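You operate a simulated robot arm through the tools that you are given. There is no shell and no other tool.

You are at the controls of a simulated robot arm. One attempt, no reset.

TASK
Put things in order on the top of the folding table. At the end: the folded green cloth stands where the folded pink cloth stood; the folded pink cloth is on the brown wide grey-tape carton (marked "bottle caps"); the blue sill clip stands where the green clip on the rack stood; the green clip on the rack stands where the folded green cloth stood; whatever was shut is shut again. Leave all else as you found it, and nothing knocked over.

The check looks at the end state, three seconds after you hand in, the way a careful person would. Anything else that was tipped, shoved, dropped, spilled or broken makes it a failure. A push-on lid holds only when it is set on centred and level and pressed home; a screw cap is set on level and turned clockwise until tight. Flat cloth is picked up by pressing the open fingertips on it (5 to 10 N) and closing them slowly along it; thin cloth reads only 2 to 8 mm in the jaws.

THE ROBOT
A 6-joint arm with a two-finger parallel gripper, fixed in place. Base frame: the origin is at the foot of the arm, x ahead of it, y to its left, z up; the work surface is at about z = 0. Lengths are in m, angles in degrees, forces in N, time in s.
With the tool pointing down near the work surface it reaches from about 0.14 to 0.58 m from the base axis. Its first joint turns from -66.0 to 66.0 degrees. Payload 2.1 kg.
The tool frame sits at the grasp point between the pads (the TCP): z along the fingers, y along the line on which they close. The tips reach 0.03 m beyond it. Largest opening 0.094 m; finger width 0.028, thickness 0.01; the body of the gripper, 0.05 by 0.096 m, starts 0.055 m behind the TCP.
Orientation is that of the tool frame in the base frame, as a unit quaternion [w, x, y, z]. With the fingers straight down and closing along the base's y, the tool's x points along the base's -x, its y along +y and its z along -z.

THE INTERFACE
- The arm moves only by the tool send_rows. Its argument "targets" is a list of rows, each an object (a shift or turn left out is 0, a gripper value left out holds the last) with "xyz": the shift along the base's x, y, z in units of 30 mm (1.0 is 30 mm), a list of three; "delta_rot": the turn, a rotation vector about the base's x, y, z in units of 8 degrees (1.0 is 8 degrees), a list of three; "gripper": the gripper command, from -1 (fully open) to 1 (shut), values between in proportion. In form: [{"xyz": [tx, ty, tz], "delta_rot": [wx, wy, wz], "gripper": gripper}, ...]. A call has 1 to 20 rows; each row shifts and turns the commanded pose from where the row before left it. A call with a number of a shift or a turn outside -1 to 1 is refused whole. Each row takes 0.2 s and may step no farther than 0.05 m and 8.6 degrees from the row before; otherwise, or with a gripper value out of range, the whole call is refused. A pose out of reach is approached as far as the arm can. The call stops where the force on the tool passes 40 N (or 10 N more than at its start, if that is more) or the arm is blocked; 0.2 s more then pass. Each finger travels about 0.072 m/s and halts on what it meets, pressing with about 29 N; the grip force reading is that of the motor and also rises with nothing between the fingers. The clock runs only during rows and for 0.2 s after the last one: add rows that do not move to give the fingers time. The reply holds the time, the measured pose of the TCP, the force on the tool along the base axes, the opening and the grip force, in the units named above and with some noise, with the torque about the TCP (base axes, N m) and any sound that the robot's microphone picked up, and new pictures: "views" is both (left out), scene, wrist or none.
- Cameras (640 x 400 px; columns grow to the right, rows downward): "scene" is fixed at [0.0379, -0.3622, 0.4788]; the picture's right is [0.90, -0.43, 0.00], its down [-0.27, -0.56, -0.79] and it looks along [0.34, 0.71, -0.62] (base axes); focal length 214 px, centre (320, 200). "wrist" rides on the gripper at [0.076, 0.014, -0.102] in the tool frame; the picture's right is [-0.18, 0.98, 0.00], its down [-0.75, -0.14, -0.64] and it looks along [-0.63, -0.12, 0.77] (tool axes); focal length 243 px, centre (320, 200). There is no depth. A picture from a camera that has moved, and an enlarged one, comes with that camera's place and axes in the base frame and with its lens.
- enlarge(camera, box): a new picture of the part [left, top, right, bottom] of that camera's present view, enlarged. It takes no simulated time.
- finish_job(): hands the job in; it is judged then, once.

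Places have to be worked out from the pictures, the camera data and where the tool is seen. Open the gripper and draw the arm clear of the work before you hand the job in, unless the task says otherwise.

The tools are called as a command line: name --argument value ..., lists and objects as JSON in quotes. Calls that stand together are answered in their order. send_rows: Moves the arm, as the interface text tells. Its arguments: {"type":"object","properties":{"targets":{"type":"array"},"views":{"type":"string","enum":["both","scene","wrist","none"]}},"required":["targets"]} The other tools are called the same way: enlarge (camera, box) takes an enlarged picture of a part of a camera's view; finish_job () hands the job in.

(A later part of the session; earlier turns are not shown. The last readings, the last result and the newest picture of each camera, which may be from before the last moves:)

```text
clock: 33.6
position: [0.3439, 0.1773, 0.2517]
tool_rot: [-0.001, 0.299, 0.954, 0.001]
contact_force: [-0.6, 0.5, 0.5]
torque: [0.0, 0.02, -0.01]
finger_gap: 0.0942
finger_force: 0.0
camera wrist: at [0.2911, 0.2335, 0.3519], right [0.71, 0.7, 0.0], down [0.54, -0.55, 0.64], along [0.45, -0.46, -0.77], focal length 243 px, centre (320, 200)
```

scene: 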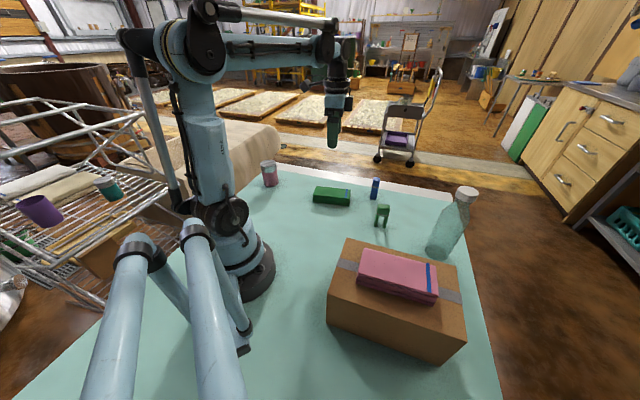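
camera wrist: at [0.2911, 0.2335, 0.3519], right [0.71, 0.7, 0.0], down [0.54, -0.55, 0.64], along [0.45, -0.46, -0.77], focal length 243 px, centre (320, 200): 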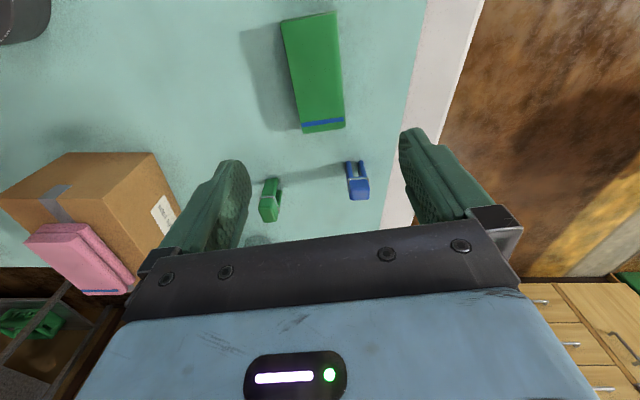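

I enlarge the wrist view to measure the green cloth and both clips, and to read the carton's label.

enlarge --camera "wrist" --box '[220, 0, 440, 140]'

enlarge --camera "wrist" --box '[230, 130, 410, 250]'

enlarge --camera "wrist" --box '[0, 130, 200, 310]'

enlarge --camera "scene" --box '[300, 170, 380, 230]'

```text
2.86 times, centred on (330, 70) of wrist
camera zoom: at [0.2911, 0.2335, 0.3519], right [0.71, 0.7, 0.0], down [0.54, -0.55, 0.64], along [0.45, -0.46, -0.77], focal length 693 px, centre (291, 571)
```

zoom: 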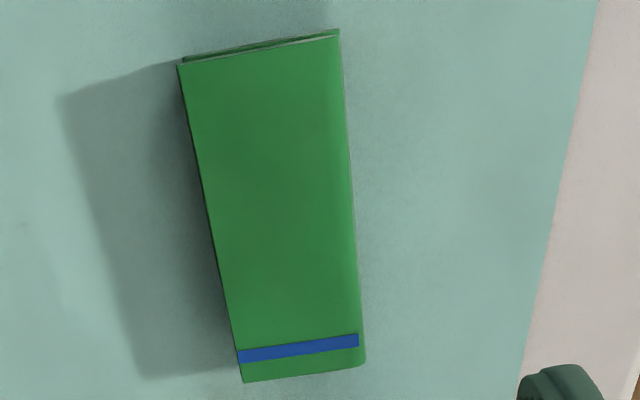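

```text
3.33 times, centred on (320, 190) of wrist
camera zoom: at [0.2911, 0.2335, 0.3519], right [0.71, 0.7, 0.0], down [0.54, -0.55, 0.64], along [0.45, -0.46, -0.77], focal length 809 px, centre (320, 233)
```

zoom: 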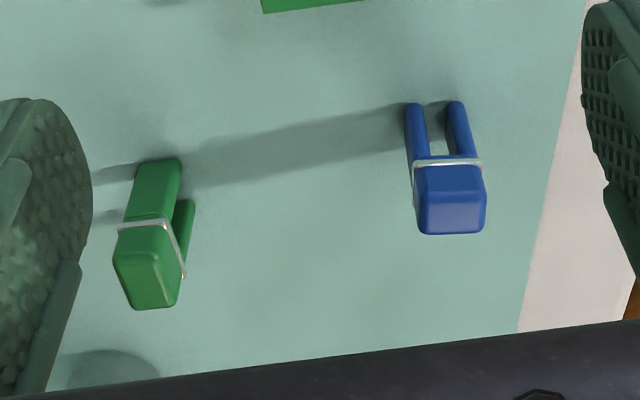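

```text
2.22 times, centred on (100, 220) of wrist
camera zoom: at [0.2911, 0.2335, 0.3519], right [0.71, 0.7, 0.0], down [0.54, -0.55, 0.64], along [0.45, -0.46, -0.77], focal length 539 px, centre (809, 156)
```

zoom: 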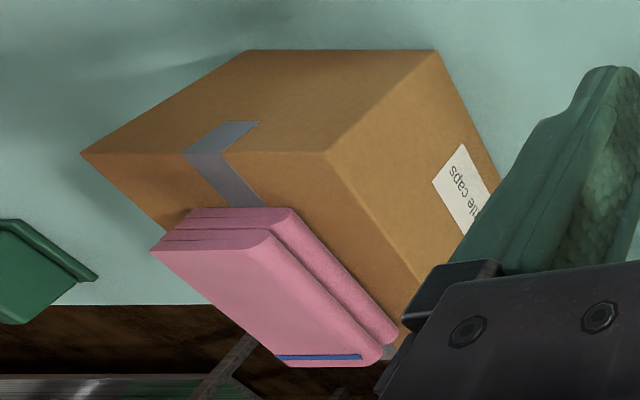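

```text
6.67 times, centred on (340, 200) of scene
camera zoom: at [0.0379, -0.3622, 0.4788], right [0.9, -0.43, 0.0], down [-0.27, -0.56, -0.79], along [0.34, 0.71, -0.62], focal length 1430 px, centre (187, 200)
```

zoom: 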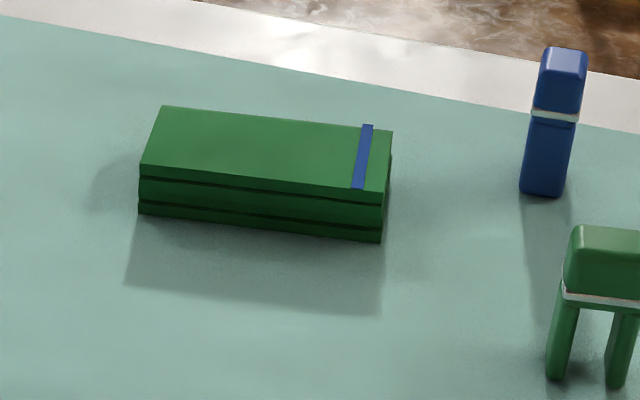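

The label reads "...tle caps", so it is the right carton. The green cloth is centred at about (0.344, 0.1735), yaw -37°, 30 mm thick. I align and go down around it.

send_rows --targets '[{"xyz": [0, -0.06, -0.7], "delta_rot": [0, 0, -0.14]}, {"xyz": [0, -0.06, -0.9], "delta_rot": [0, 0, -0.135]}, {"xyz": [0, 0, -0.9]}, {"xyz": [0, 0, -0.9]}, {"xyz": [0, 0, -0.9]}, {"xyz": [0, 0, -0.7]}, {"xyz": [0, 0, -0.5]}, {"xyz": [0, 0, 0]}]'

```text
clock: 35.4
position: [0.3445, 0.1722, 0.0855]
tool_rot: [-0.001, 0.318, 0.948, 0.0]
contact_force: [-0.1, 0.0, 0.0]
torque: [-0.01, 0.04, 0.01]
finger_gap: 0.0939
finger_force: 0.0
camera wrist: at [0.2938, 0.2313, 0.1866], right [0.74, 0.67, 0.0], down [0.52, -0.57, 0.64], along [0.43, -0.47, -0.77], focal length 243 px, centre (320, 200)
```

scene: 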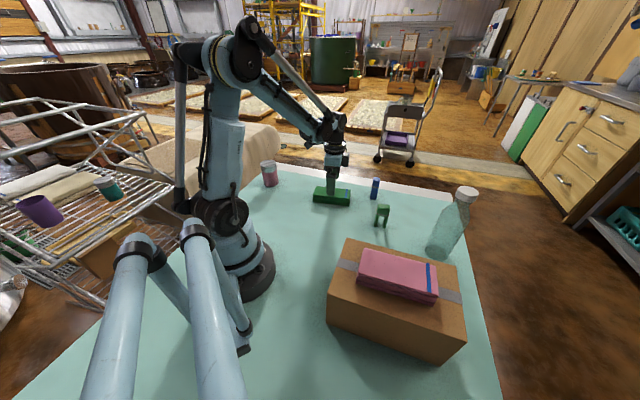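
wrist: 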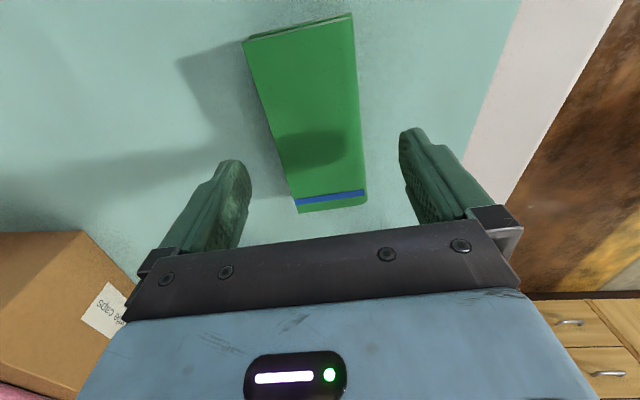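

Centred to within about 2 mm. I go down to just above the table.

send_rows --targets '[{"xyz": [0, 0, -0.5]}, {"xyz": [0, 0, -0.5]}, {"xyz": [0, 0, -0.4]}, {"xyz": [0, 0, -0.2]}, {"xyz": [0, 0, -0.1]}, {"xyz": [0, 0, 0]}, {"xyz": [0, 0, 0]}]' --views "wrist"

```text
clock: 37.0
position: [0.3448, 0.1728, 0.0342]
tool_rot: [-0.001, 0.318, 0.948, 0.0]
contact_force: [0.2, -0.1, 0.7]
torque: [0.03, 0.02, -0.02]
finger_gap: 0.0942
finger_force: 0.1
camera wrist: at [0.2934, 0.2314, 0.1356], right [0.74, 0.67, 0.0], down [0.52, -0.57, 0.64], along [0.43, -0.47, -0.77], focal length 243 px, centre (320, 200)
```

wrist: 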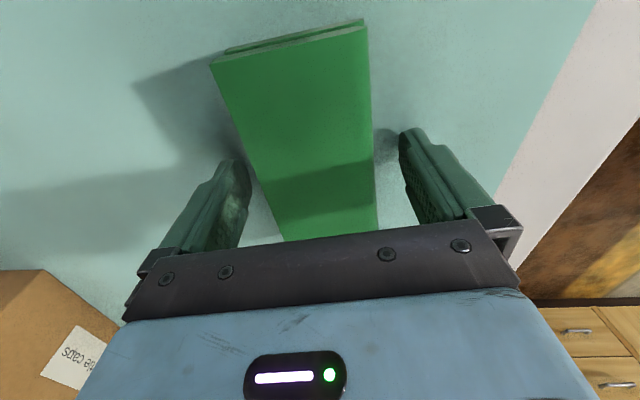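

I creep down 2 mm and check the vertical force.

send_rows --targets '[{"xyz": [0, 0, -0.03]}, {"xyz": [0, 0, -0.03]}, {"xyz": [0, 0, 0]}, {"xyz": [0, 0, 0]}]' --views "none"

```text
clock: 38.0
position: [0.344, 0.1739, 0.032]
tool_rot: [-0.001, 0.318, 0.948, 0.0]
contact_force: [0.6, 0.6, 0.1]
torque: [0.0, -0.01, -0.02]
finger_gap: 0.0939
finger_force: 0.0
```

No contact yet; one more millimetre down, then I close on it.

send_rows --targets '[{"xyz": [0, 0, -0.03]}, {"xyz": [0, 0, 0]}, {"xyz": [0, 0, 0]}]' --views "none"

```text
clock: 38.8
position: [0.3447, 0.1733, 0.0317]
tool_rot: [-0.001, 0.318, 0.948, 0.0]
contact_force: [-0.9, -0.6, 0.3]
torque: [-0.01, -0.03, 0.0]
finger_gap: 0.0941
finger_force: 0.1
```

send_rows --targets '[{"gripper": -0.6}, {"gripper": -0.45}, {"gripper": -0.3}, {"gripper": 0.2}, {"gripper": 1}, {"gripper": 1}]' --views "wrist"

```text
clock: 40.2
position: [0.345, 0.1748, 0.0321]
tool_rot: [-0.001, 0.318, 0.948, 0.001]
contact_force: [-2.2, -1.0, 0.7]
torque: [-0.06, 0.03, 0.0]
finger_gap: 0.0687
finger_force: 29.3
camera wrist: at [0.2936, 0.2314, 0.1333], right [0.74, 0.67, 0.0], down [0.52, -0.57, 0.64], along [0.43, -0.47, -0.77], focal length 243 px, centre (320, 200)
```

wrist: 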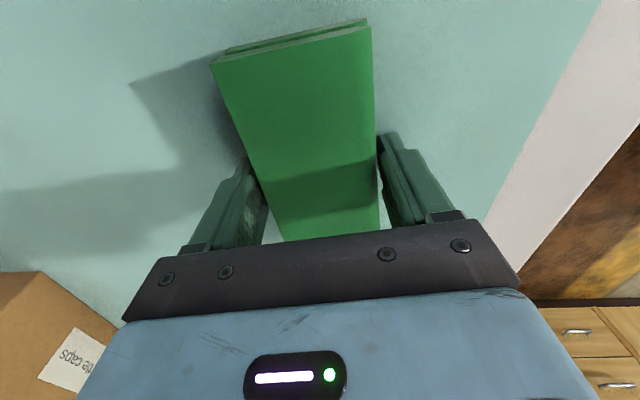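

Gripped at 69 mm. I lift 6 mm slowly and check.

send_rows --targets '[{"xyz": [0, 0, 0.05]}, {"xyz": [0, 0, 0.05]}, {"xyz": [0, 0, 0.05]}, {"xyz": [0, 0, 0.05]}, {"xyz": [0, 0, 0.1]}, {"xyz": [0, 0, 0.1]}, {"xyz": [0, 0, 0.1]}, {"xyz": [0, 0, 0]}]'

enlarge --camera "scene" --box '[300, 150, 380, 230]'

```text
clock: 42.0
position: [0.3453, 0.1728, 0.0466]
tool_rot: [-0.001, 0.318, 0.948, 0.0]
contact_force: [-0.5, 0.2, -1.0]
torque: [-0.01, 0.04, 0.02]
finger_gap: 0.0685
finger_force: 29.0
camera wrist: at [0.2934, 0.2318, 0.148], right [0.74, 0.67, 0.0], down [0.52, -0.57, 0.64], along [0.43, -0.47, -0.77], focal length 243 px, centre (320, 200)
```

scene: 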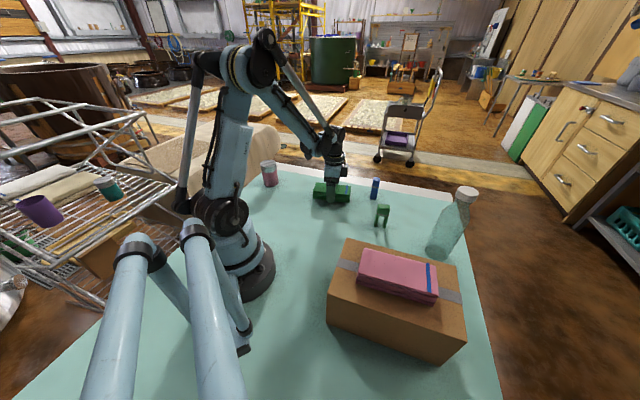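
wrist: 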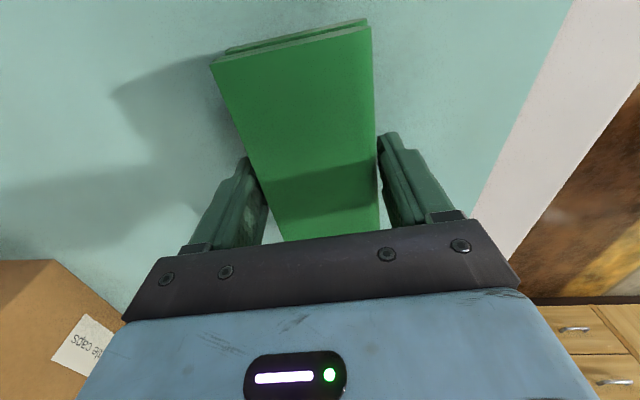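

```text
5.00 times, centred on (340, 190) of scene
camera zoom: at [0.0379, -0.3622, 0.4788], right [0.9, -0.43, 0.0], down [-0.27, -0.56, -0.79], along [0.34, 0.71, -0.62], focal length 1072 px, centre (220, 250)
```

zoom: 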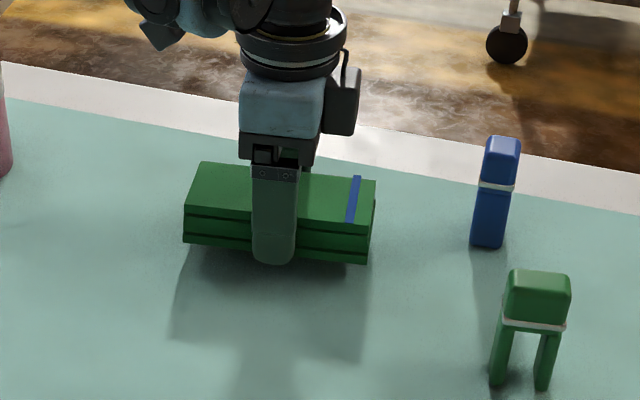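

The green cloth is held. I raise it to about 0.14 and carry it to the pink cloth's old place, turning +80° so that it ends at yaw 43°.

send_rows --targets '[{"xyz": [0, 0, 0.3]}, {"xyz": [0, 0, 0.5]}, {"xyz": [0, 0, 0.7]}, {"xyz": [0, 0, 0.7]}, {"xyz": [0, 0, 0.6]}, {"xyz": [-0.3, 0, 0.37], "delta_rot": [0, 0, 0.4]}, {"xyz": [-0.5, 0.0, 0], "delta_rot": [0, 0, 0.7]}, {"xyz": [-0.53, 0.0, 0], "delta_rot": [0, 0, 0.75]}, {"xyz": [-0.53, 0.0, 0], "delta_rot": [0, 0, 0.75]}, {"xyz": [-0.53, 0.0, 0], "delta_rot": [0, 0, 0.75]}, {"xyz": [-0.53, 0.05, 0], "delta_rot": [0, 0, 0.75]}, {"xyz": [-0.53, 0.05, 0], "delta_rot": [0, 0, 0.75]}, {"xyz": [-0.53, 0.05, 0], "delta_rot": [0, 0, 0.75]}, {"xyz": [-0.53, 0.05, 0], "delta_rot": [0, 0, 0.75]}, {"xyz": [-0.53, 0.07, 0], "delta_rot": [0, 0, 0.75]}, {"xyz": [-0.53, 0.07, 0], "delta_rot": [0, 0, 0.75]}, {"xyz": [-0.53, 0.07, 0], "delta_rot": [0, 0, 0.75]}, {"xyz": [-0.5, 0.06, 0], "delta_rot": [0, 0, 0.7]}, {"xyz": [-0.46, 0.03, 0], "delta_rot": [0, 0, 0.7]}, {"xyz": [0, 0, 0]}]'

```text
clock: 46.2
position: [0.1328, 0.1894, 0.1412]
tool_rot: [-0.001, -0.366, 0.931, -0.001]
contact_force: [0.1, 0.4, 0.5]
torque: [-0.03, 0.0, -0.01]
finger_gap: 0.0687
finger_force: 28.7
camera wrist: at [0.068, 0.1482, 0.2432], right [-0.54, 0.84, 0.0], down [0.65, 0.41, 0.64], along [0.54, 0.34, -0.77], focal length 243 px, centre (320, 200)
```

scene: 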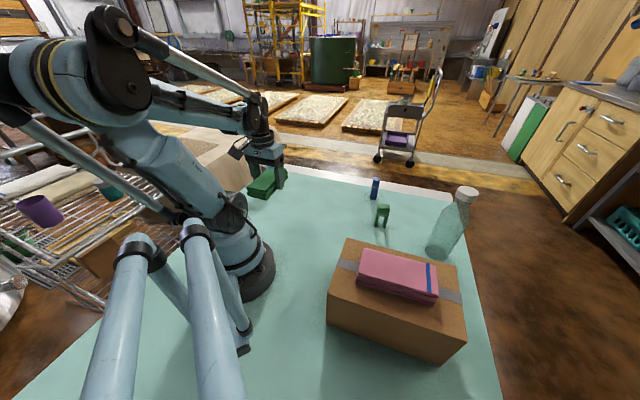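
wrist: 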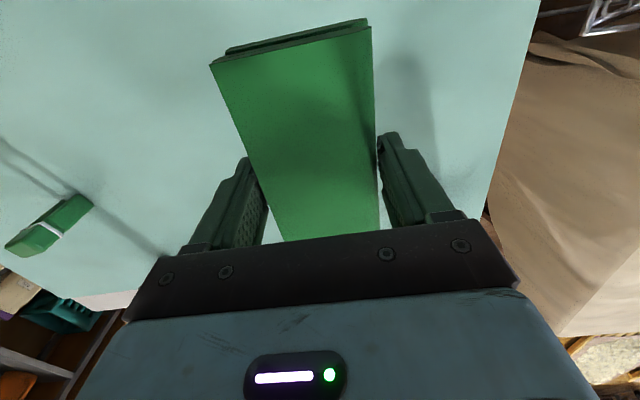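

Over the old pink place. I lower it, stopping about 2 mm short of the grip height, with a 1 mm longitudinal trim.

send_rows --targets '[{"xyz": [-0.015, -0.03, -0.4]}, {"xyz": [-0.015, -0.03, -0.7]}, {"xyz": [0, 0, -0.8]}, {"xyz": [0, 0, -0.7]}, {"xyz": [0, 0, -0.5]}, {"xyz": [0, 0, -0.3]}, {"xyz": [0, 0, -0.2]}, {"xyz": [0, 0, 0]}]'

```text
clock: 48.0
position: [0.1313, 0.1868, 0.0327]
tool_rot: [-0.001, -0.365, 0.931, 0.0]
contact_force: [0.3, -1.0, -1.7]
torque: [-0.02, 0.01, 0.02]
finger_gap: 0.0686
finger_force: 29.5
camera wrist: at [0.0672, 0.1464, 0.1349], right [-0.53, 0.85, 0.0], down [0.65, 0.41, 0.64], along [0.54, 0.34, -0.77], focal length 243 px, centre (320, 200)
```

scene: 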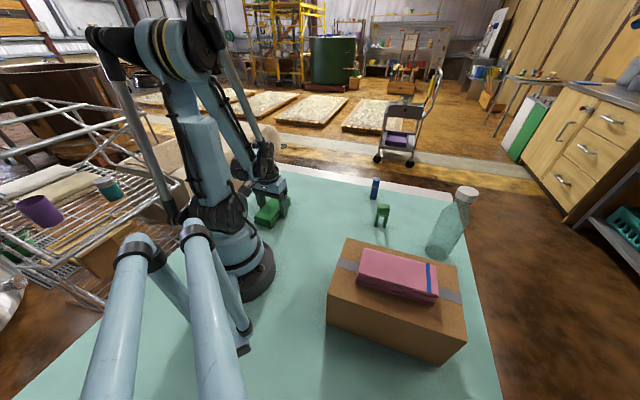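
wrist: 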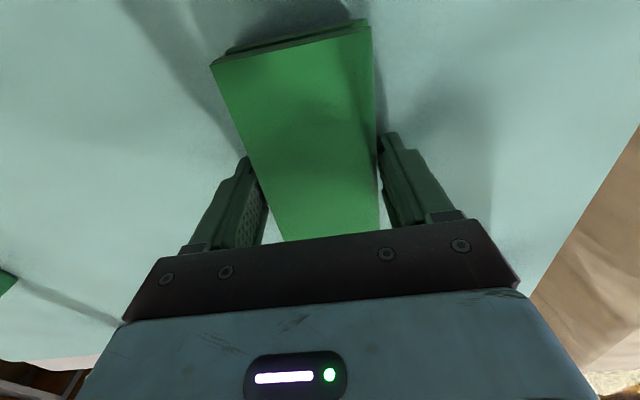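

No contact yet. I lower in sub-millimetre steps until it touches down.

send_rows --targets '[{"xyz": [0, 0, -0.03]}, {"xyz": [0, 0, -0.03]}, {"xyz": [0, 0, 0]}]' --views "none"

```text
clock: 48.9
position: [0.131, 0.1875, 0.0314]
tool_rot: [-0.001, -0.366, 0.931, -0.001]
contact_force: [-1.6, -2.1, 19.0]
torque: [0.11, -0.06, -0.01]
finger_gap: 0.0688
finger_force: 29.0
stopped in row 3: the force on the tool passed its limit at 40 N (the readings are from after the stop); the commanded pose is now the measured one
```

The cloth is on the table. I back off a hair to relieve the push and open the jaws.

send_rows --targets '[{"xyz": [0, 0, 0.02]}, {"gripper": -0.3}, {"gripper": -0.5}, {"gripper": -0.7}, {"gripper": -1}, {"gripper": -1}]'

enlarge --camera "scene" --box '[235, 165, 315, 240]'

```text
clock: 50.3
position: [0.1315, 0.1877, 0.0319]
tool_rot: [-0.002, -0.366, 0.931, 0.0]
contact_force: [-0.9, 0.3, -0.1]
torque: [-0.02, 0.03, 0.01]
finger_gap: 0.0941
finger_force: 0.0
camera wrist: at [0.0674, 0.1465, 0.1336], right [-0.53, 0.85, 0.0], down [0.65, 0.41, 0.64], along [0.54, 0.34, -0.77], focal length 243 px, centre (320, 200)
```

scene: 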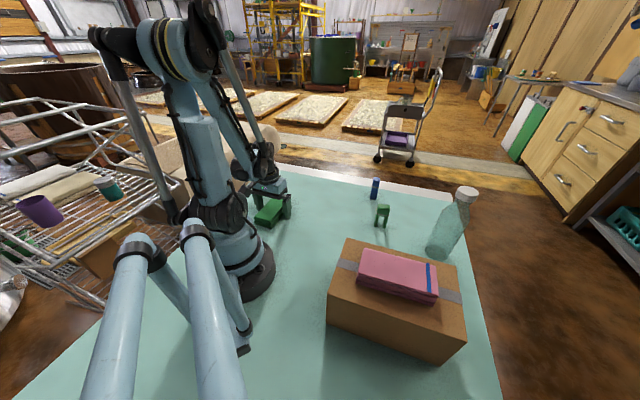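
wrist: 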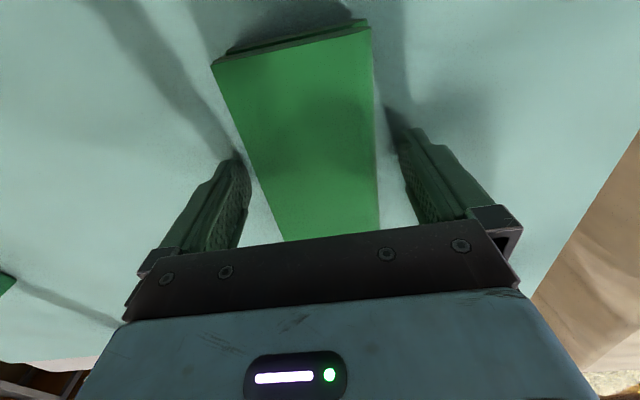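

```text
5.33 times, centred on (275, 202) of scene
camera zoom: at [0.0379, -0.3622, 0.4788], right [0.9, -0.43, 0.0], down [-0.27, -0.56, -0.79], along [0.34, 0.71, -0.62], focal length 1144 px, centre (560, 187)
```

zoom: 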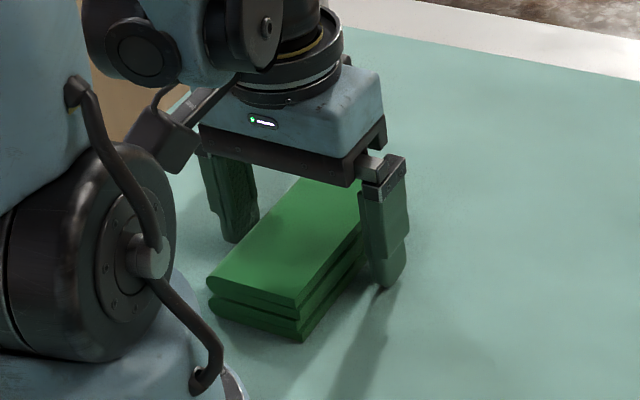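

The green cloth lies in the pink's old place. I lift straight off it, then move to above the green clip, turning to yaw about -35°.

send_rows --targets '[{"xyz": [0, 0, 0.3]}, {"xyz": [0, 0, 0.8]}, {"xyz": [0, 0, 1]}, {"xyz": [0, 0, 1]}, {"xyz": [0, 0, 1]}, {"xyz": [0, 0, 1]}, {"xyz": [0.66, -0.48, 0.3], "delta_rot": [0, 0, -0.7]}, {"xyz": [0.66, -0.48, 0.2], "delta_rot": [0, 0, -0.7]}, {"xyz": [0.66, -0.48, 0.2], "delta_rot": [0, 0, -0.7]}, {"xyz": [0.66, -0.48, 0.2], "delta_rot": [0, 0, -0.7]}, {"xyz": [0.66, -0.48, 0], "delta_rot": [0, 0, -0.7]}, {"xyz": [0.66, -0.48, 0], "delta_rot": [0, 0, -0.7]}, {"xyz": [0.66, -0.48, 0], "delta_rot": [0, 0, -0.7]}, {"xyz": [0.66, -0.48, 0], "delta_rot": [0, 0, -0.7]}, {"xyz": [0.66, -0.48, 0], "delta_rot": [0, 0, -0.7]}, {"xyz": [0.66, -0.48, 0], "delta_rot": [0, 0, -0.7]}, {"xyz": [0.66, -0.48, 0], "delta_rot": [0, 0, -0.7]}, {"xyz": [0.66, -0.48, 0], "delta_rot": [0, 0, -0.7]}, {"xyz": [0.66, -0.48, 0], "delta_rot": [0, 0, -0.7]}, {"xyz": [0.66, -0.48, 0], "delta_rot": [0, 0, -0.64]}]'

enlarge --camera "scene" --box '[235, 165, 315, 240]'

enlarge --camera "wrist" --box '[240, 0, 432, 150]'

```text
clock: 54.5
position: [0.4079, -0.0156, 0.2124]
tool_rot: [-0.002, 0.302, 0.953, 0.001]
contact_force: [0.4, 1.0, 0.9]
torque: [0.04, -0.01, 0.01]
finger_gap: 0.0939
finger_force: 0.2
camera wrist: at [0.3558, 0.0412, 0.3133], right [0.72, 0.7, 0.0], down [0.54, -0.55, 0.64], along [0.45, -0.46, -0.77], focal length 243 px, centre (320, 200)
```

scene: 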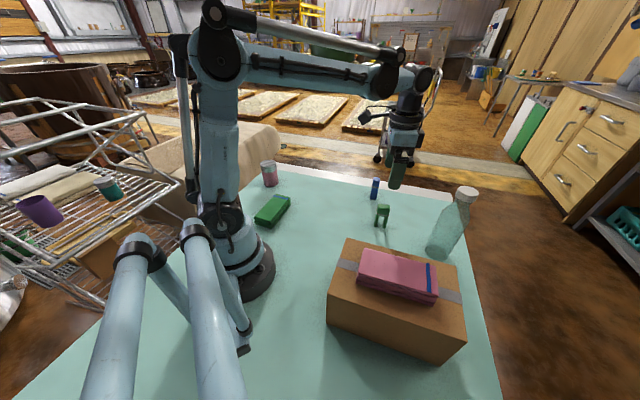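
wrist: 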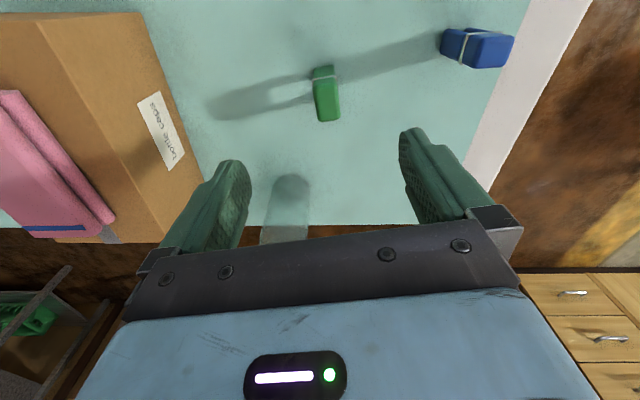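

```text
5.33 times, centred on (275, 202) of scene
camera zoom: at [0.0379, -0.3622, 0.4788], right [0.9, -0.43, 0.0], down [-0.27, -0.56, -0.79], along [0.34, 0.71, -0.62], focal length 1144 px, centre (560, 187)
```

zoom: 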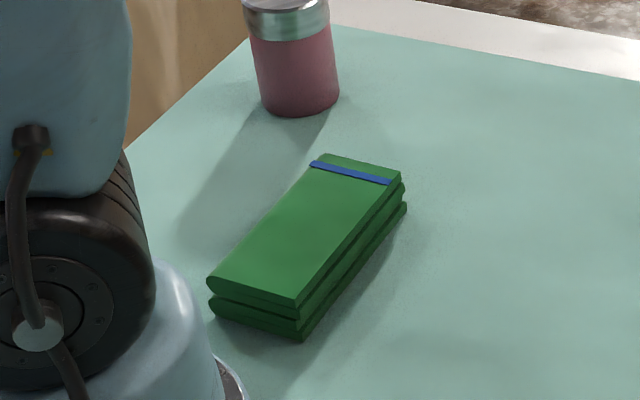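

```text
2.67 times, centred on (336, 75) of wrist
camera zoom: at [0.3558, 0.0412, 0.3133], right [0.72, 0.7, 0.0], down [0.54, -0.55, 0.64], along [0.45, -0.46, -0.77], focal length 647 px, centre (277, 533)
```

zoom: 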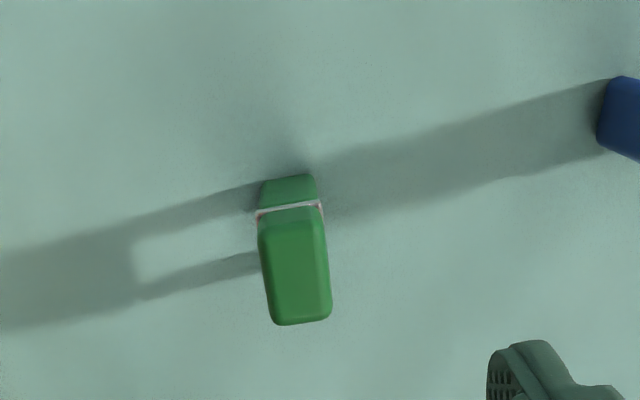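

The green cloth matches the pink's old outline very closely. Now I look closely at the green clip from above to get its position and orientation.

enlarge --camera "wrist" --box '[290, 40, 370, 140]'

enlarge --camera "wrist" --box '[420, 0, 540, 90]'

enlarge --camera "scene" --box '[360, 165, 410, 235]'

```text
4.00 times, centred on (330, 90) of wrist
camera zoom: at [0.3558, 0.0412, 0.3133], right [0.72, 0.7, 0.0], down [0.54, -0.55, 0.64], along [0.45, -0.46, -0.77], focal length 970 px, centre (280, 640)
```

zoom: 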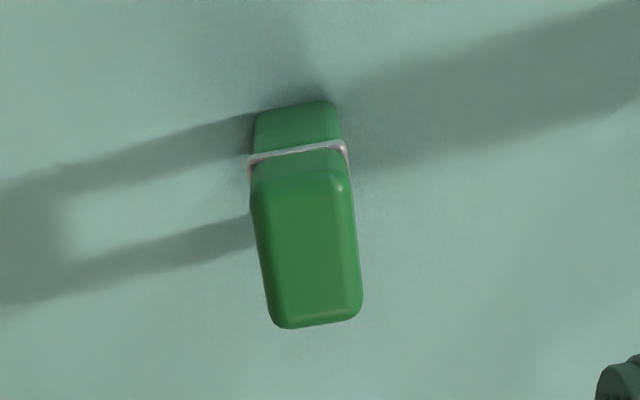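

```text
4.44 times, centred on (480, 45) of wrist
camera zoom: at [0.3558, 0.0412, 0.3133], right [0.72, 0.7, 0.0], down [0.54, -0.55, 0.64], along [0.45, -0.46, -0.77], focal length 1078 px, centre (-391, 889)
```

zoom: 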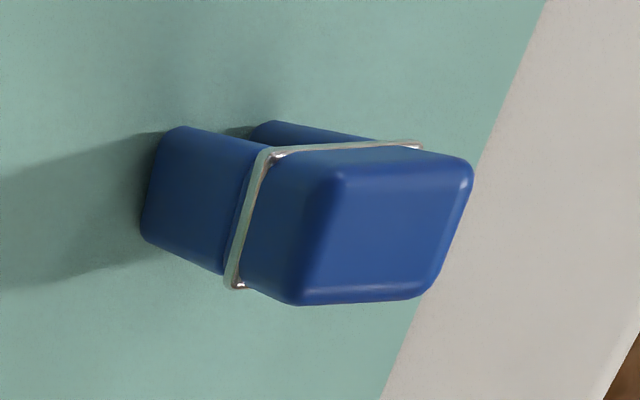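

```text
5.71 times, centred on (385, 200) of scene
camera zoom: at [0.0379, -0.3622, 0.4788], right [0.9, -0.43, 0.0], down [-0.27, -0.56, -0.79], along [0.34, 0.71, -0.62], focal length 1226 px, centre (-51, 200)
```

zoom: 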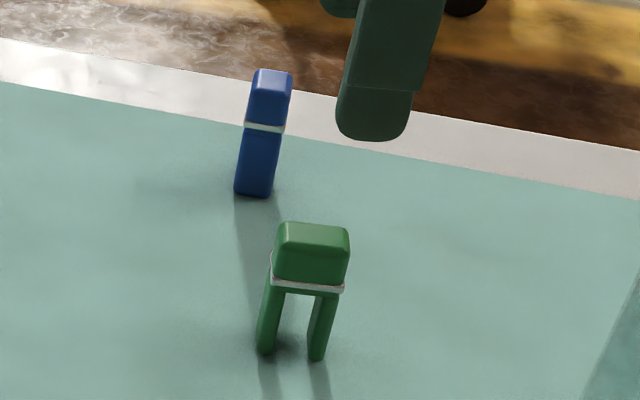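

From both cameras: green clip top centre is about (0.4145, -0.010), top at z≈0.076, wide axis at about -37°, thickness 21 mm. I align and go down to z≈0.13 to verify.

send_rows --targets '[{"xyz": [0.11, 0.09, -0.5], "delta_rot": [0, 0, -0.11]}, {"xyz": [0.11, 0.095, -0.7], "delta_rot": [0, 0, -0.11]}, {"xyz": [0, 0, -0.7]}, {"xyz": [0, 0, -0.5]}, {"xyz": [0, 0, -0.35]}, {"xyz": [0, 0, 0]}, {"xyz": [0, 0, 0]}]'

enlarge --camera "wrist" --box '[240, 50, 400, 200]'

enlarge --camera "scene" --box '[350, 135, 430, 235]'

```text
clock: 56.1
position: [0.4141, -0.0087, 0.1297]
tool_rot: [-0.001, 0.315, 0.949, 0.0]
contact_force: [0.1, 1.0, -0.1]
torque: [0.0, -0.01, 0.01]
finger_gap: 0.094
finger_force: 0.0
camera wrist: at [0.3639, 0.0482, 0.231], right [0.74, 0.68, 0.0], down [0.52, -0.57, 0.64], along [0.43, -0.47, -0.77], focal length 243 px, centre (320, 200)
```

scene: 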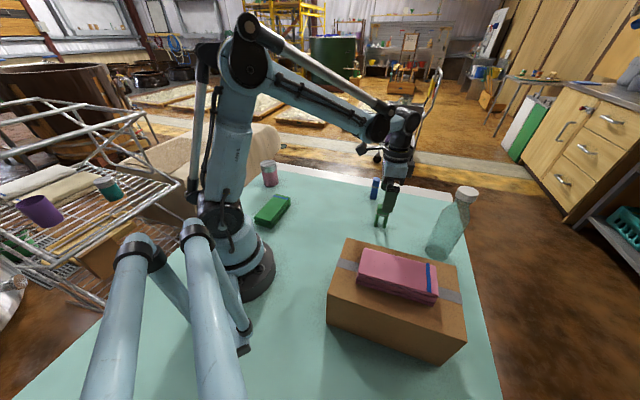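
wrist: 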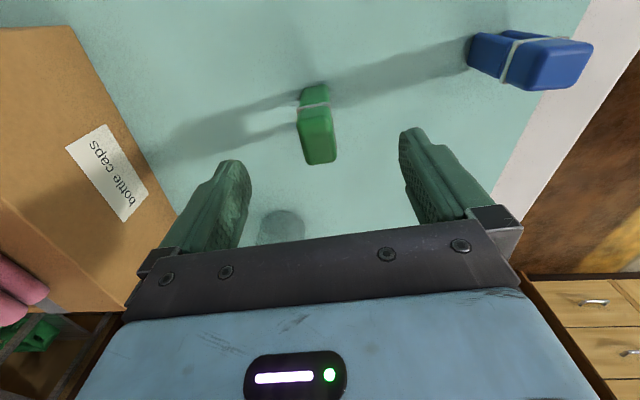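

```text
2.67 times, centred on (320, 125) of wrist
camera zoom: at [0.3639, 0.0482, 0.231], right [0.74, 0.68, 0.0], down [0.52, -0.57, 0.64], along [0.43, -0.47, -0.77], focal length 647 px, centre (320, 400)
```

zoom: 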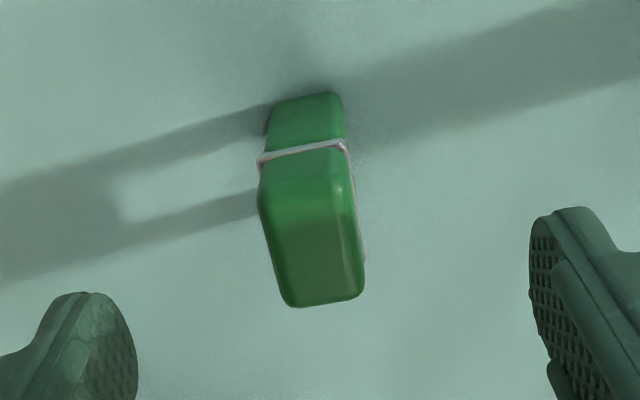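

```text
4.00 times, centred on (390, 185) of scene
camera zoom: at [0.0379, -0.3622, 0.4788], right [0.9, -0.43, 0.0], down [-0.27, -0.56, -0.79], along [0.34, 0.71, -0.62], focal length 858 px, centre (40, 260)
```

zoom: 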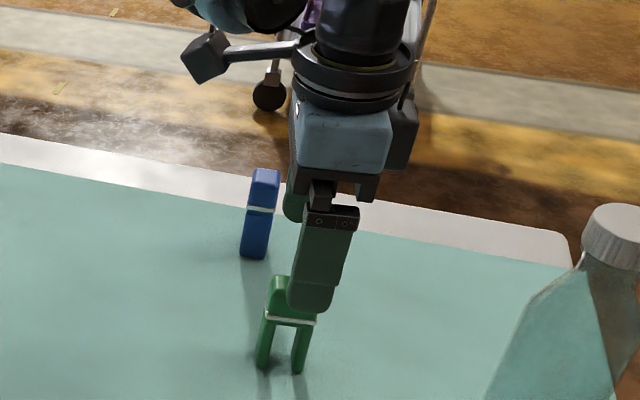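

The clip reads (0.415, -0.010), well centred between the fingers. I lower to z≈0.065 so the pads cover the head.

send_rows --targets '[{"xyz": [0.02, -0.02, -0.4]}, {"xyz": [0, 0, -0.5]}, {"xyz": [0, 0, -0.5]}, {"xyz": [0, 0, -0.45]}, {"xyz": [0, 0, -0.3]}, {"xyz": [0, 0, 0]}, {"xyz": [0, 0, 0]}]'

enlarge --camera "wrist" --box '[200, 50, 440, 240]'

enlarge --camera "scene" --box '[350, 135, 430, 235]'

```text
clock: 57.7
position: [0.4162, -0.0104, 0.0643]
tool_rot: [-0.001, 0.315, 0.949, 0.0]
contact_force: [0.4, 0.2, 0.8]
torque: [-0.01, -0.03, -0.01]
finger_gap: 0.0941
finger_force: 0.0
camera wrist: at [0.3648, 0.0476, 0.1661], right [0.74, 0.68, 0.0], down [0.52, -0.57, 0.64], along [0.43, -0.47, -0.77], focal length 243 px, centre (320, 200)
```

scene: 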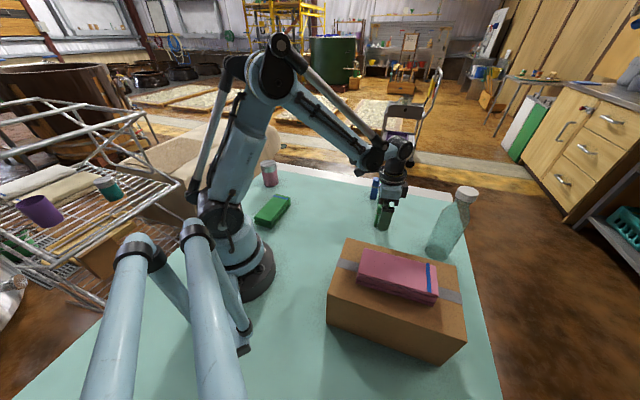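
wrist: 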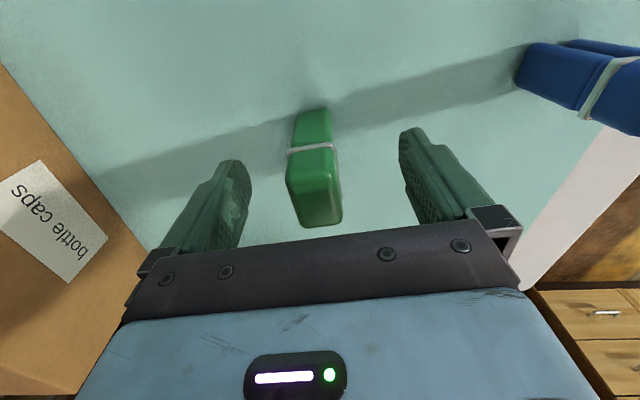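

```text
2.11 times, centred on (320, 145) of wrist
camera zoom: at [0.3648, 0.0476, 0.1661], right [0.74, 0.68, 0.0], down [0.52, -0.57, 0.64], along [0.43, -0.47, -0.77], focal length 511 px, centre (320, 316)
```

zoom: 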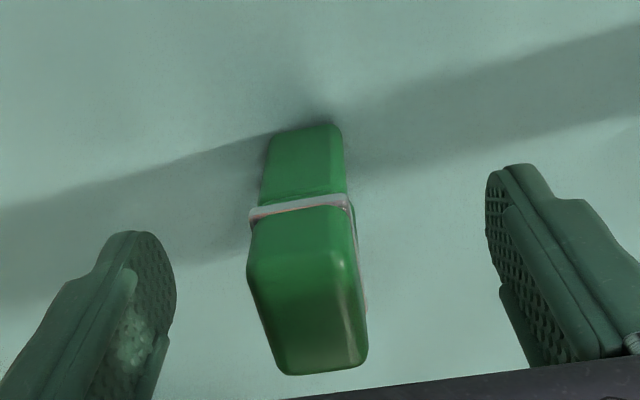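

```text
4.00 times, centred on (390, 185) of scene
camera zoom: at [0.0379, -0.3622, 0.4788], right [0.9, -0.43, 0.0], down [-0.27, -0.56, -0.79], along [0.34, 0.71, -0.62], focal length 858 px, centre (40, 260)
```

zoom: 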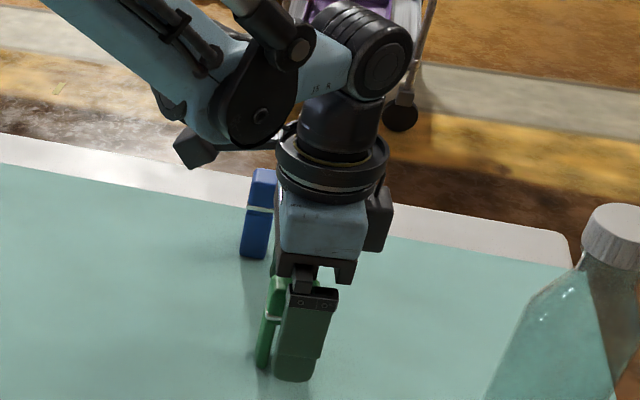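

The clip is between the pads within about 1 mm. I trim 1 mm and close slowly.

send_rows --targets '[{"xyz": [0.02, 0.03, 0], "gripper": -0.4}, {"gripper": 0}, {"gripper": 0.25}, {"gripper": 0.38}, {"gripper": 0.44}, {"gripper": 0.5}, {"gripper": 0.56}, {"gripper": 0.62}, {"gripper": 0.7}, {"gripper": 1}, {"gripper": 1}]'

enlarge --camera "wrist" --box '[200, 50, 440, 240]'

enlarge --camera "scene" --box '[350, 135, 430, 235]'

```text
clock: 60.1
position: [0.4158, -0.0097, 0.0647]
tool_rot: [-0.001, 0.316, 0.949, 0.0]
contact_force: [-0.3, 0.0, -0.4]
torque: [0.03, 0.0, -0.02]
finger_gap: 0.0271
finger_force: 29.4
camera wrist: at [0.3654, 0.0486, 0.1663], right [0.74, 0.68, 0.0], down [0.52, -0.57, 0.64], along [0.43, -0.47, -0.77], focal length 243 px, centre (320, 200)
```

scene: 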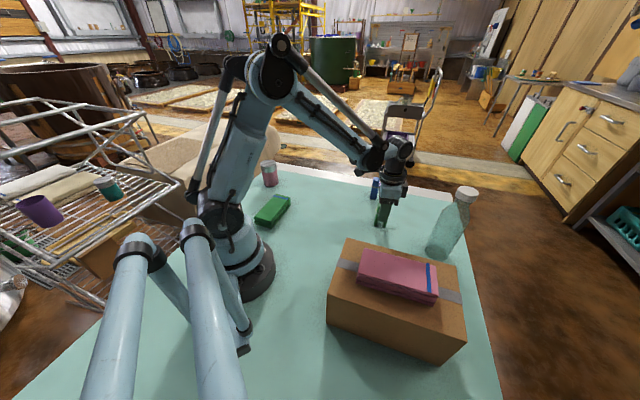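
wrist: 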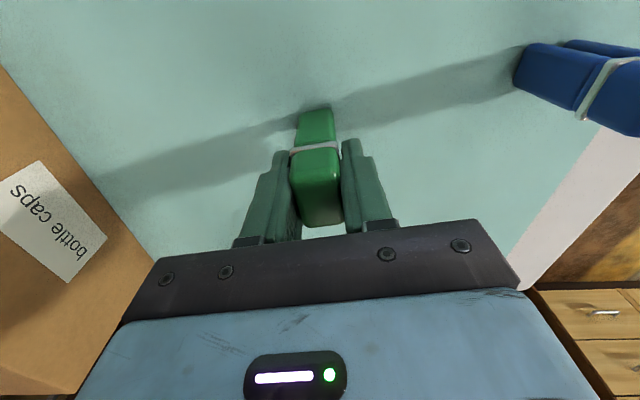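

```text
2.11 times, centred on (320, 145) of wrist
camera zoom: at [0.3654, 0.0486, 0.1663], right [0.74, 0.68, 0.0], down [0.52, -0.57, 0.64], along [0.43, -0.47, -0.77], focal length 511 px, centre (320, 316)
```

zoom: 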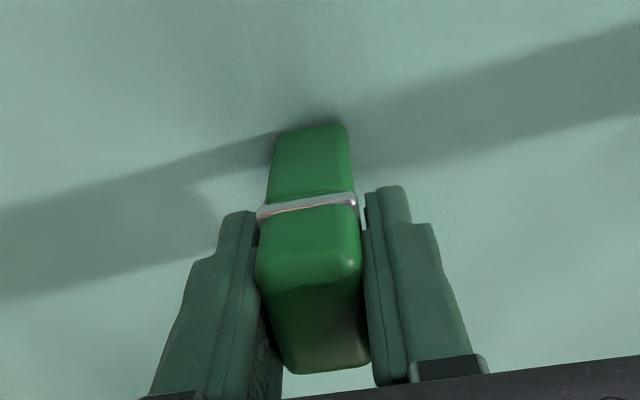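

```text
4.00 times, centred on (390, 185) of scene
camera zoom: at [0.0379, -0.3622, 0.4788], right [0.9, -0.43, 0.0], down [-0.27, -0.56, -0.79], along [0.34, 0.71, -0.62], focal length 858 px, centre (40, 260)
```

zoom: 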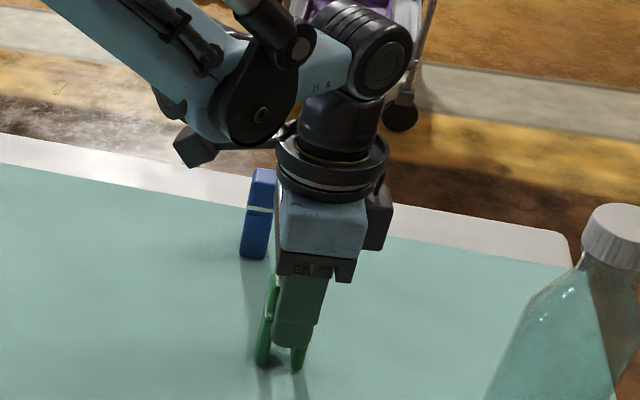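

The clip is firmly held (27 mm, 29 N) and stands straight between the pads. I lift it slowly.

send_rows --targets '[{"xyz": [0, 0, 0.05]}, {"xyz": [0, 0, 0.1]}, {"xyz": [0, 0, 0.15]}, {"xyz": [0, 0, 0.2]}, {"xyz": [0, 0, 0.3]}, {"xyz": [0, 0, 0.4]}, {"xyz": [0, 0, 0.4]}, {"xyz": [0, 0, 0.4]}, {"xyz": [0, 0, 0.2]}, {"xyz": [0, 0, 0]}]'

enlarge --camera "scene" --box '[350, 135, 430, 235]'

```text
clock: 62.3
position: [0.418, -0.0082, 0.1301]
tool_rot: [-0.002, 0.315, 0.949, 0.001]
contact_force: [-0.3, 0.3, -0.7]
torque: [-0.01, 0.03, 0.01]
finger_gap: 0.0273
finger_force: 29.0
camera wrist: at [0.3655, 0.0492, 0.2326], right [0.74, 0.68, 0.0], down [0.52, -0.57, 0.64], along [0.43, -0.47, -0.77], focal length 243 px, centre (320, 200)
```

scene: 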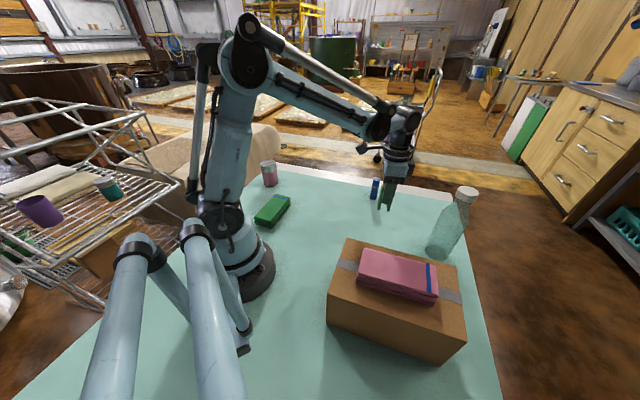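
wrist: 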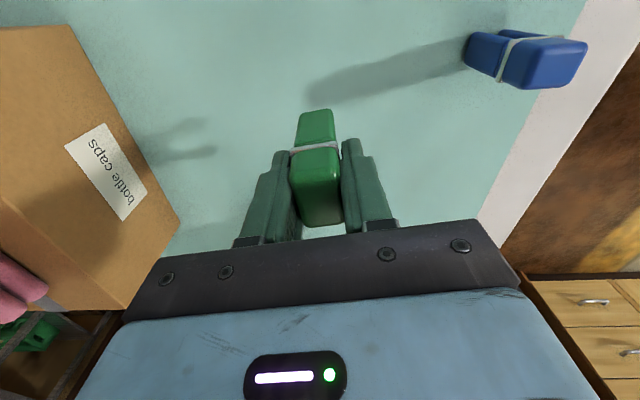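

```text
4.00 times, centred on (390, 185) of scene
camera zoom: at [0.0379, -0.3622, 0.4788], right [0.9, -0.43, 0.0], down [-0.27, -0.56, -0.79], along [0.34, 0.71, -0.62], focal length 858 px, centre (40, 260)
```

zoom: 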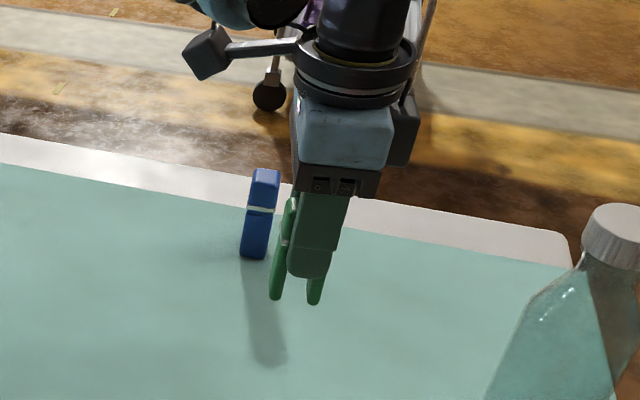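

The green clip is lifted and hanging straight. I carry it to the green cloth's old place at about (0.344, 0.174).

send_rows --targets '[{"xyz": [-0.15, 0.35, 0]}, {"xyz": [-0.25, 0.65, 0]}, {"xyz": [-0.3, 0.75, 0]}, {"xyz": [-0.3, 0.75, 0]}, {"xyz": [-0.3, 0.75, 0]}, {"xyz": [-0.3, 0.75, 0]}, {"xyz": [-0.3, 0.75, 0]}, {"xyz": [-0.25, 0.65, 0]}, {"xyz": [-0.17, 0.45, 0]}, {"xyz": [-0.1, 0.25, 0]}, {"xyz": [0, 0, 0]}, {"xyz": [0, 0, 0]}]'

```text
clock: 64.9
position: [0.3441, 0.1753, 0.1312]
tool_rot: [-0.002, 0.315, 0.949, 0.0]
contact_force: [-1.1, -0.9, -0.4]
torque: [0.01, 0.05, -0.01]
finger_gap: 0.0272
finger_force: 29.1
camera wrist: at [0.2932, 0.2323, 0.2325], right [0.74, 0.68, 0.0], down [0.52, -0.57, 0.64], along [0.43, -0.47, -0.77], focal length 243 px, centre (320, 200)
```

scene: 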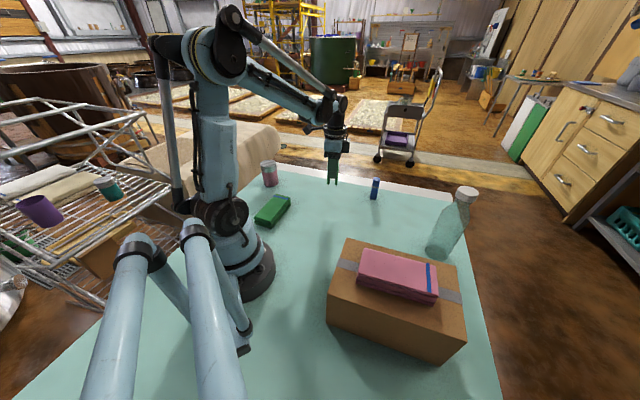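
wrist: 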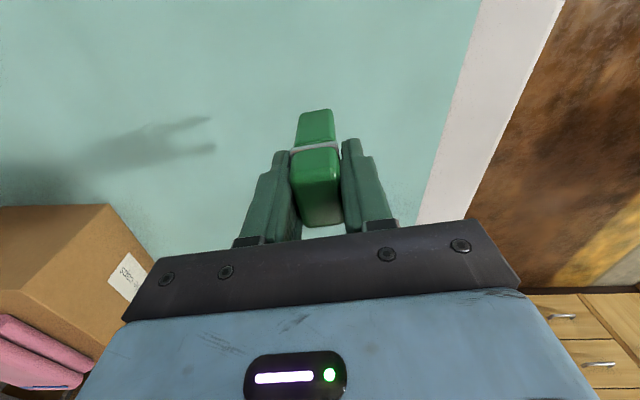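

Positioned at the cloth's old centre (camera place agrees within 1 mm with the cloth grip). I lower to 3 mm above touch-down.

send_rows --targets '[{"xyz": [0, 0, -0.3]}, {"xyz": [0, 0, -0.5]}, {"xyz": [0, 0, -0.5]}, {"xyz": [0, 0, -0.4]}, {"xyz": [0, 0, -0.25]}, {"xyz": [0, 0, -0.15]}, {"xyz": [0, 0, 0]}]' --views "both"

enlarge --camera "scene" --box '[300, 130, 380, 220]'

```text
clock: 66.5
position: [0.344, 0.1746, 0.0689]
tool_rot: [-0.002, 0.315, 0.949, 0.001]
contact_force: [-0.8, -0.2, -0.4]
torque: [0.02, 0.03, -0.01]
finger_gap: 0.0273
finger_force: 29.0
camera wrist: at [0.293, 0.2318, 0.1693], right [0.74, 0.68, 0.0], down [0.52, -0.57, 0.64], along [0.43, -0.47, -0.77], focal length 243 px, centre (320, 200)
```

scene: 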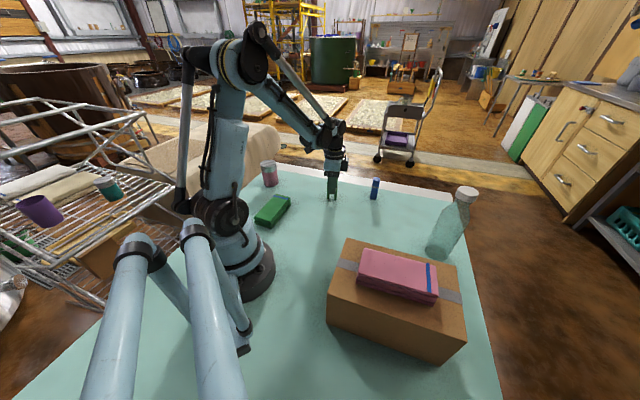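
wrist: 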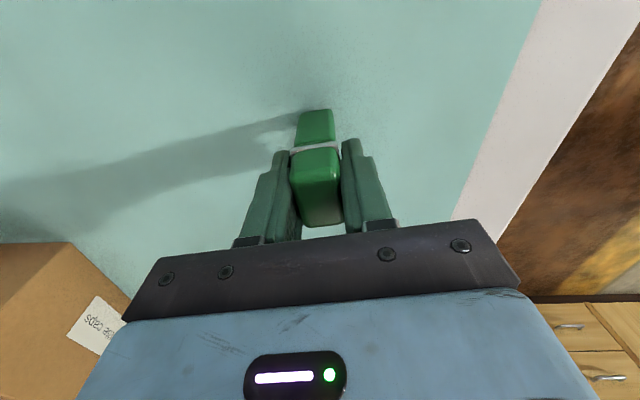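

```text
4.44 times, centred on (340, 175) of scene
camera zoom: at [0.0379, -0.3622, 0.4788], right [0.9, -0.43, 0.0], down [-0.27, -0.56, -0.79], along [0.34, 0.71, -0.62], focal length 953 px, centre (231, 311)
```

zoom: 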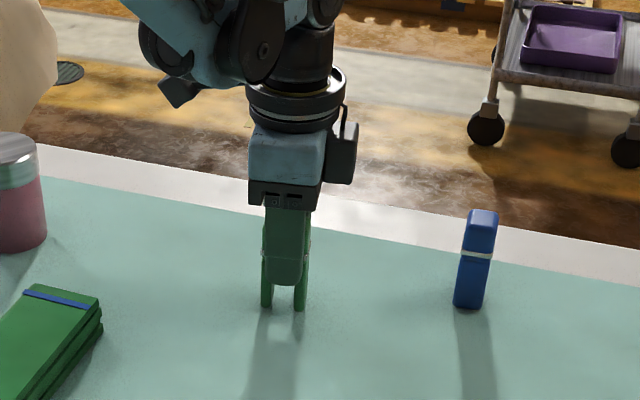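

Creeping down the last few millimetres.

send_rows --targets '[{"xyz": [0, 0, -0.03]}, {"xyz": [0, 0, -0.03]}, {"xyz": [0, 0, 0]}]' --views "none"

```text
clock: 67.3
position: [0.3426, 0.1745, 0.065]
tool_rot: [-0.001, 0.316, 0.949, 0.0]
contact_force: [1.0, 0.4, 0.1]
torque: [0.02, -0.03, -0.02]
finger_gap: 0.0274
finger_force: 28.7
```

send_rows --targets '[{"xyz": [0, 0, -0.02]}, {"xyz": [0, 0, -0.02]}, {"xyz": [0, 0, 0]}]' --views "none"

```text
clock: 68.1
position: [0.343, 0.1729, 0.0651]
tool_rot: [-0.002, 0.315, 0.949, 0.001]
contact_force: [-0.2, -0.1, -0.2]
torque: [0.01, 0.04, -0.03]
finger_gap: 0.0271
finger_force: 28.4
```

No contact yet; another half millimetre at a time.

send_rows --targets '[{"xyz": [0, 0, -0.02]}, {"xyz": [0, 0, 0]}]' --views "none"

```text
clock: 68.7
position: [0.3431, 0.1735, 0.0641]
tool_rot: [-0.002, 0.316, 0.949, 0.0]
contact_force: [-1.0, 0.6, 8.7]
torque: [0.03, 0.07, 0.02]
finger_gap: 0.0271
finger_force: 28.2
```

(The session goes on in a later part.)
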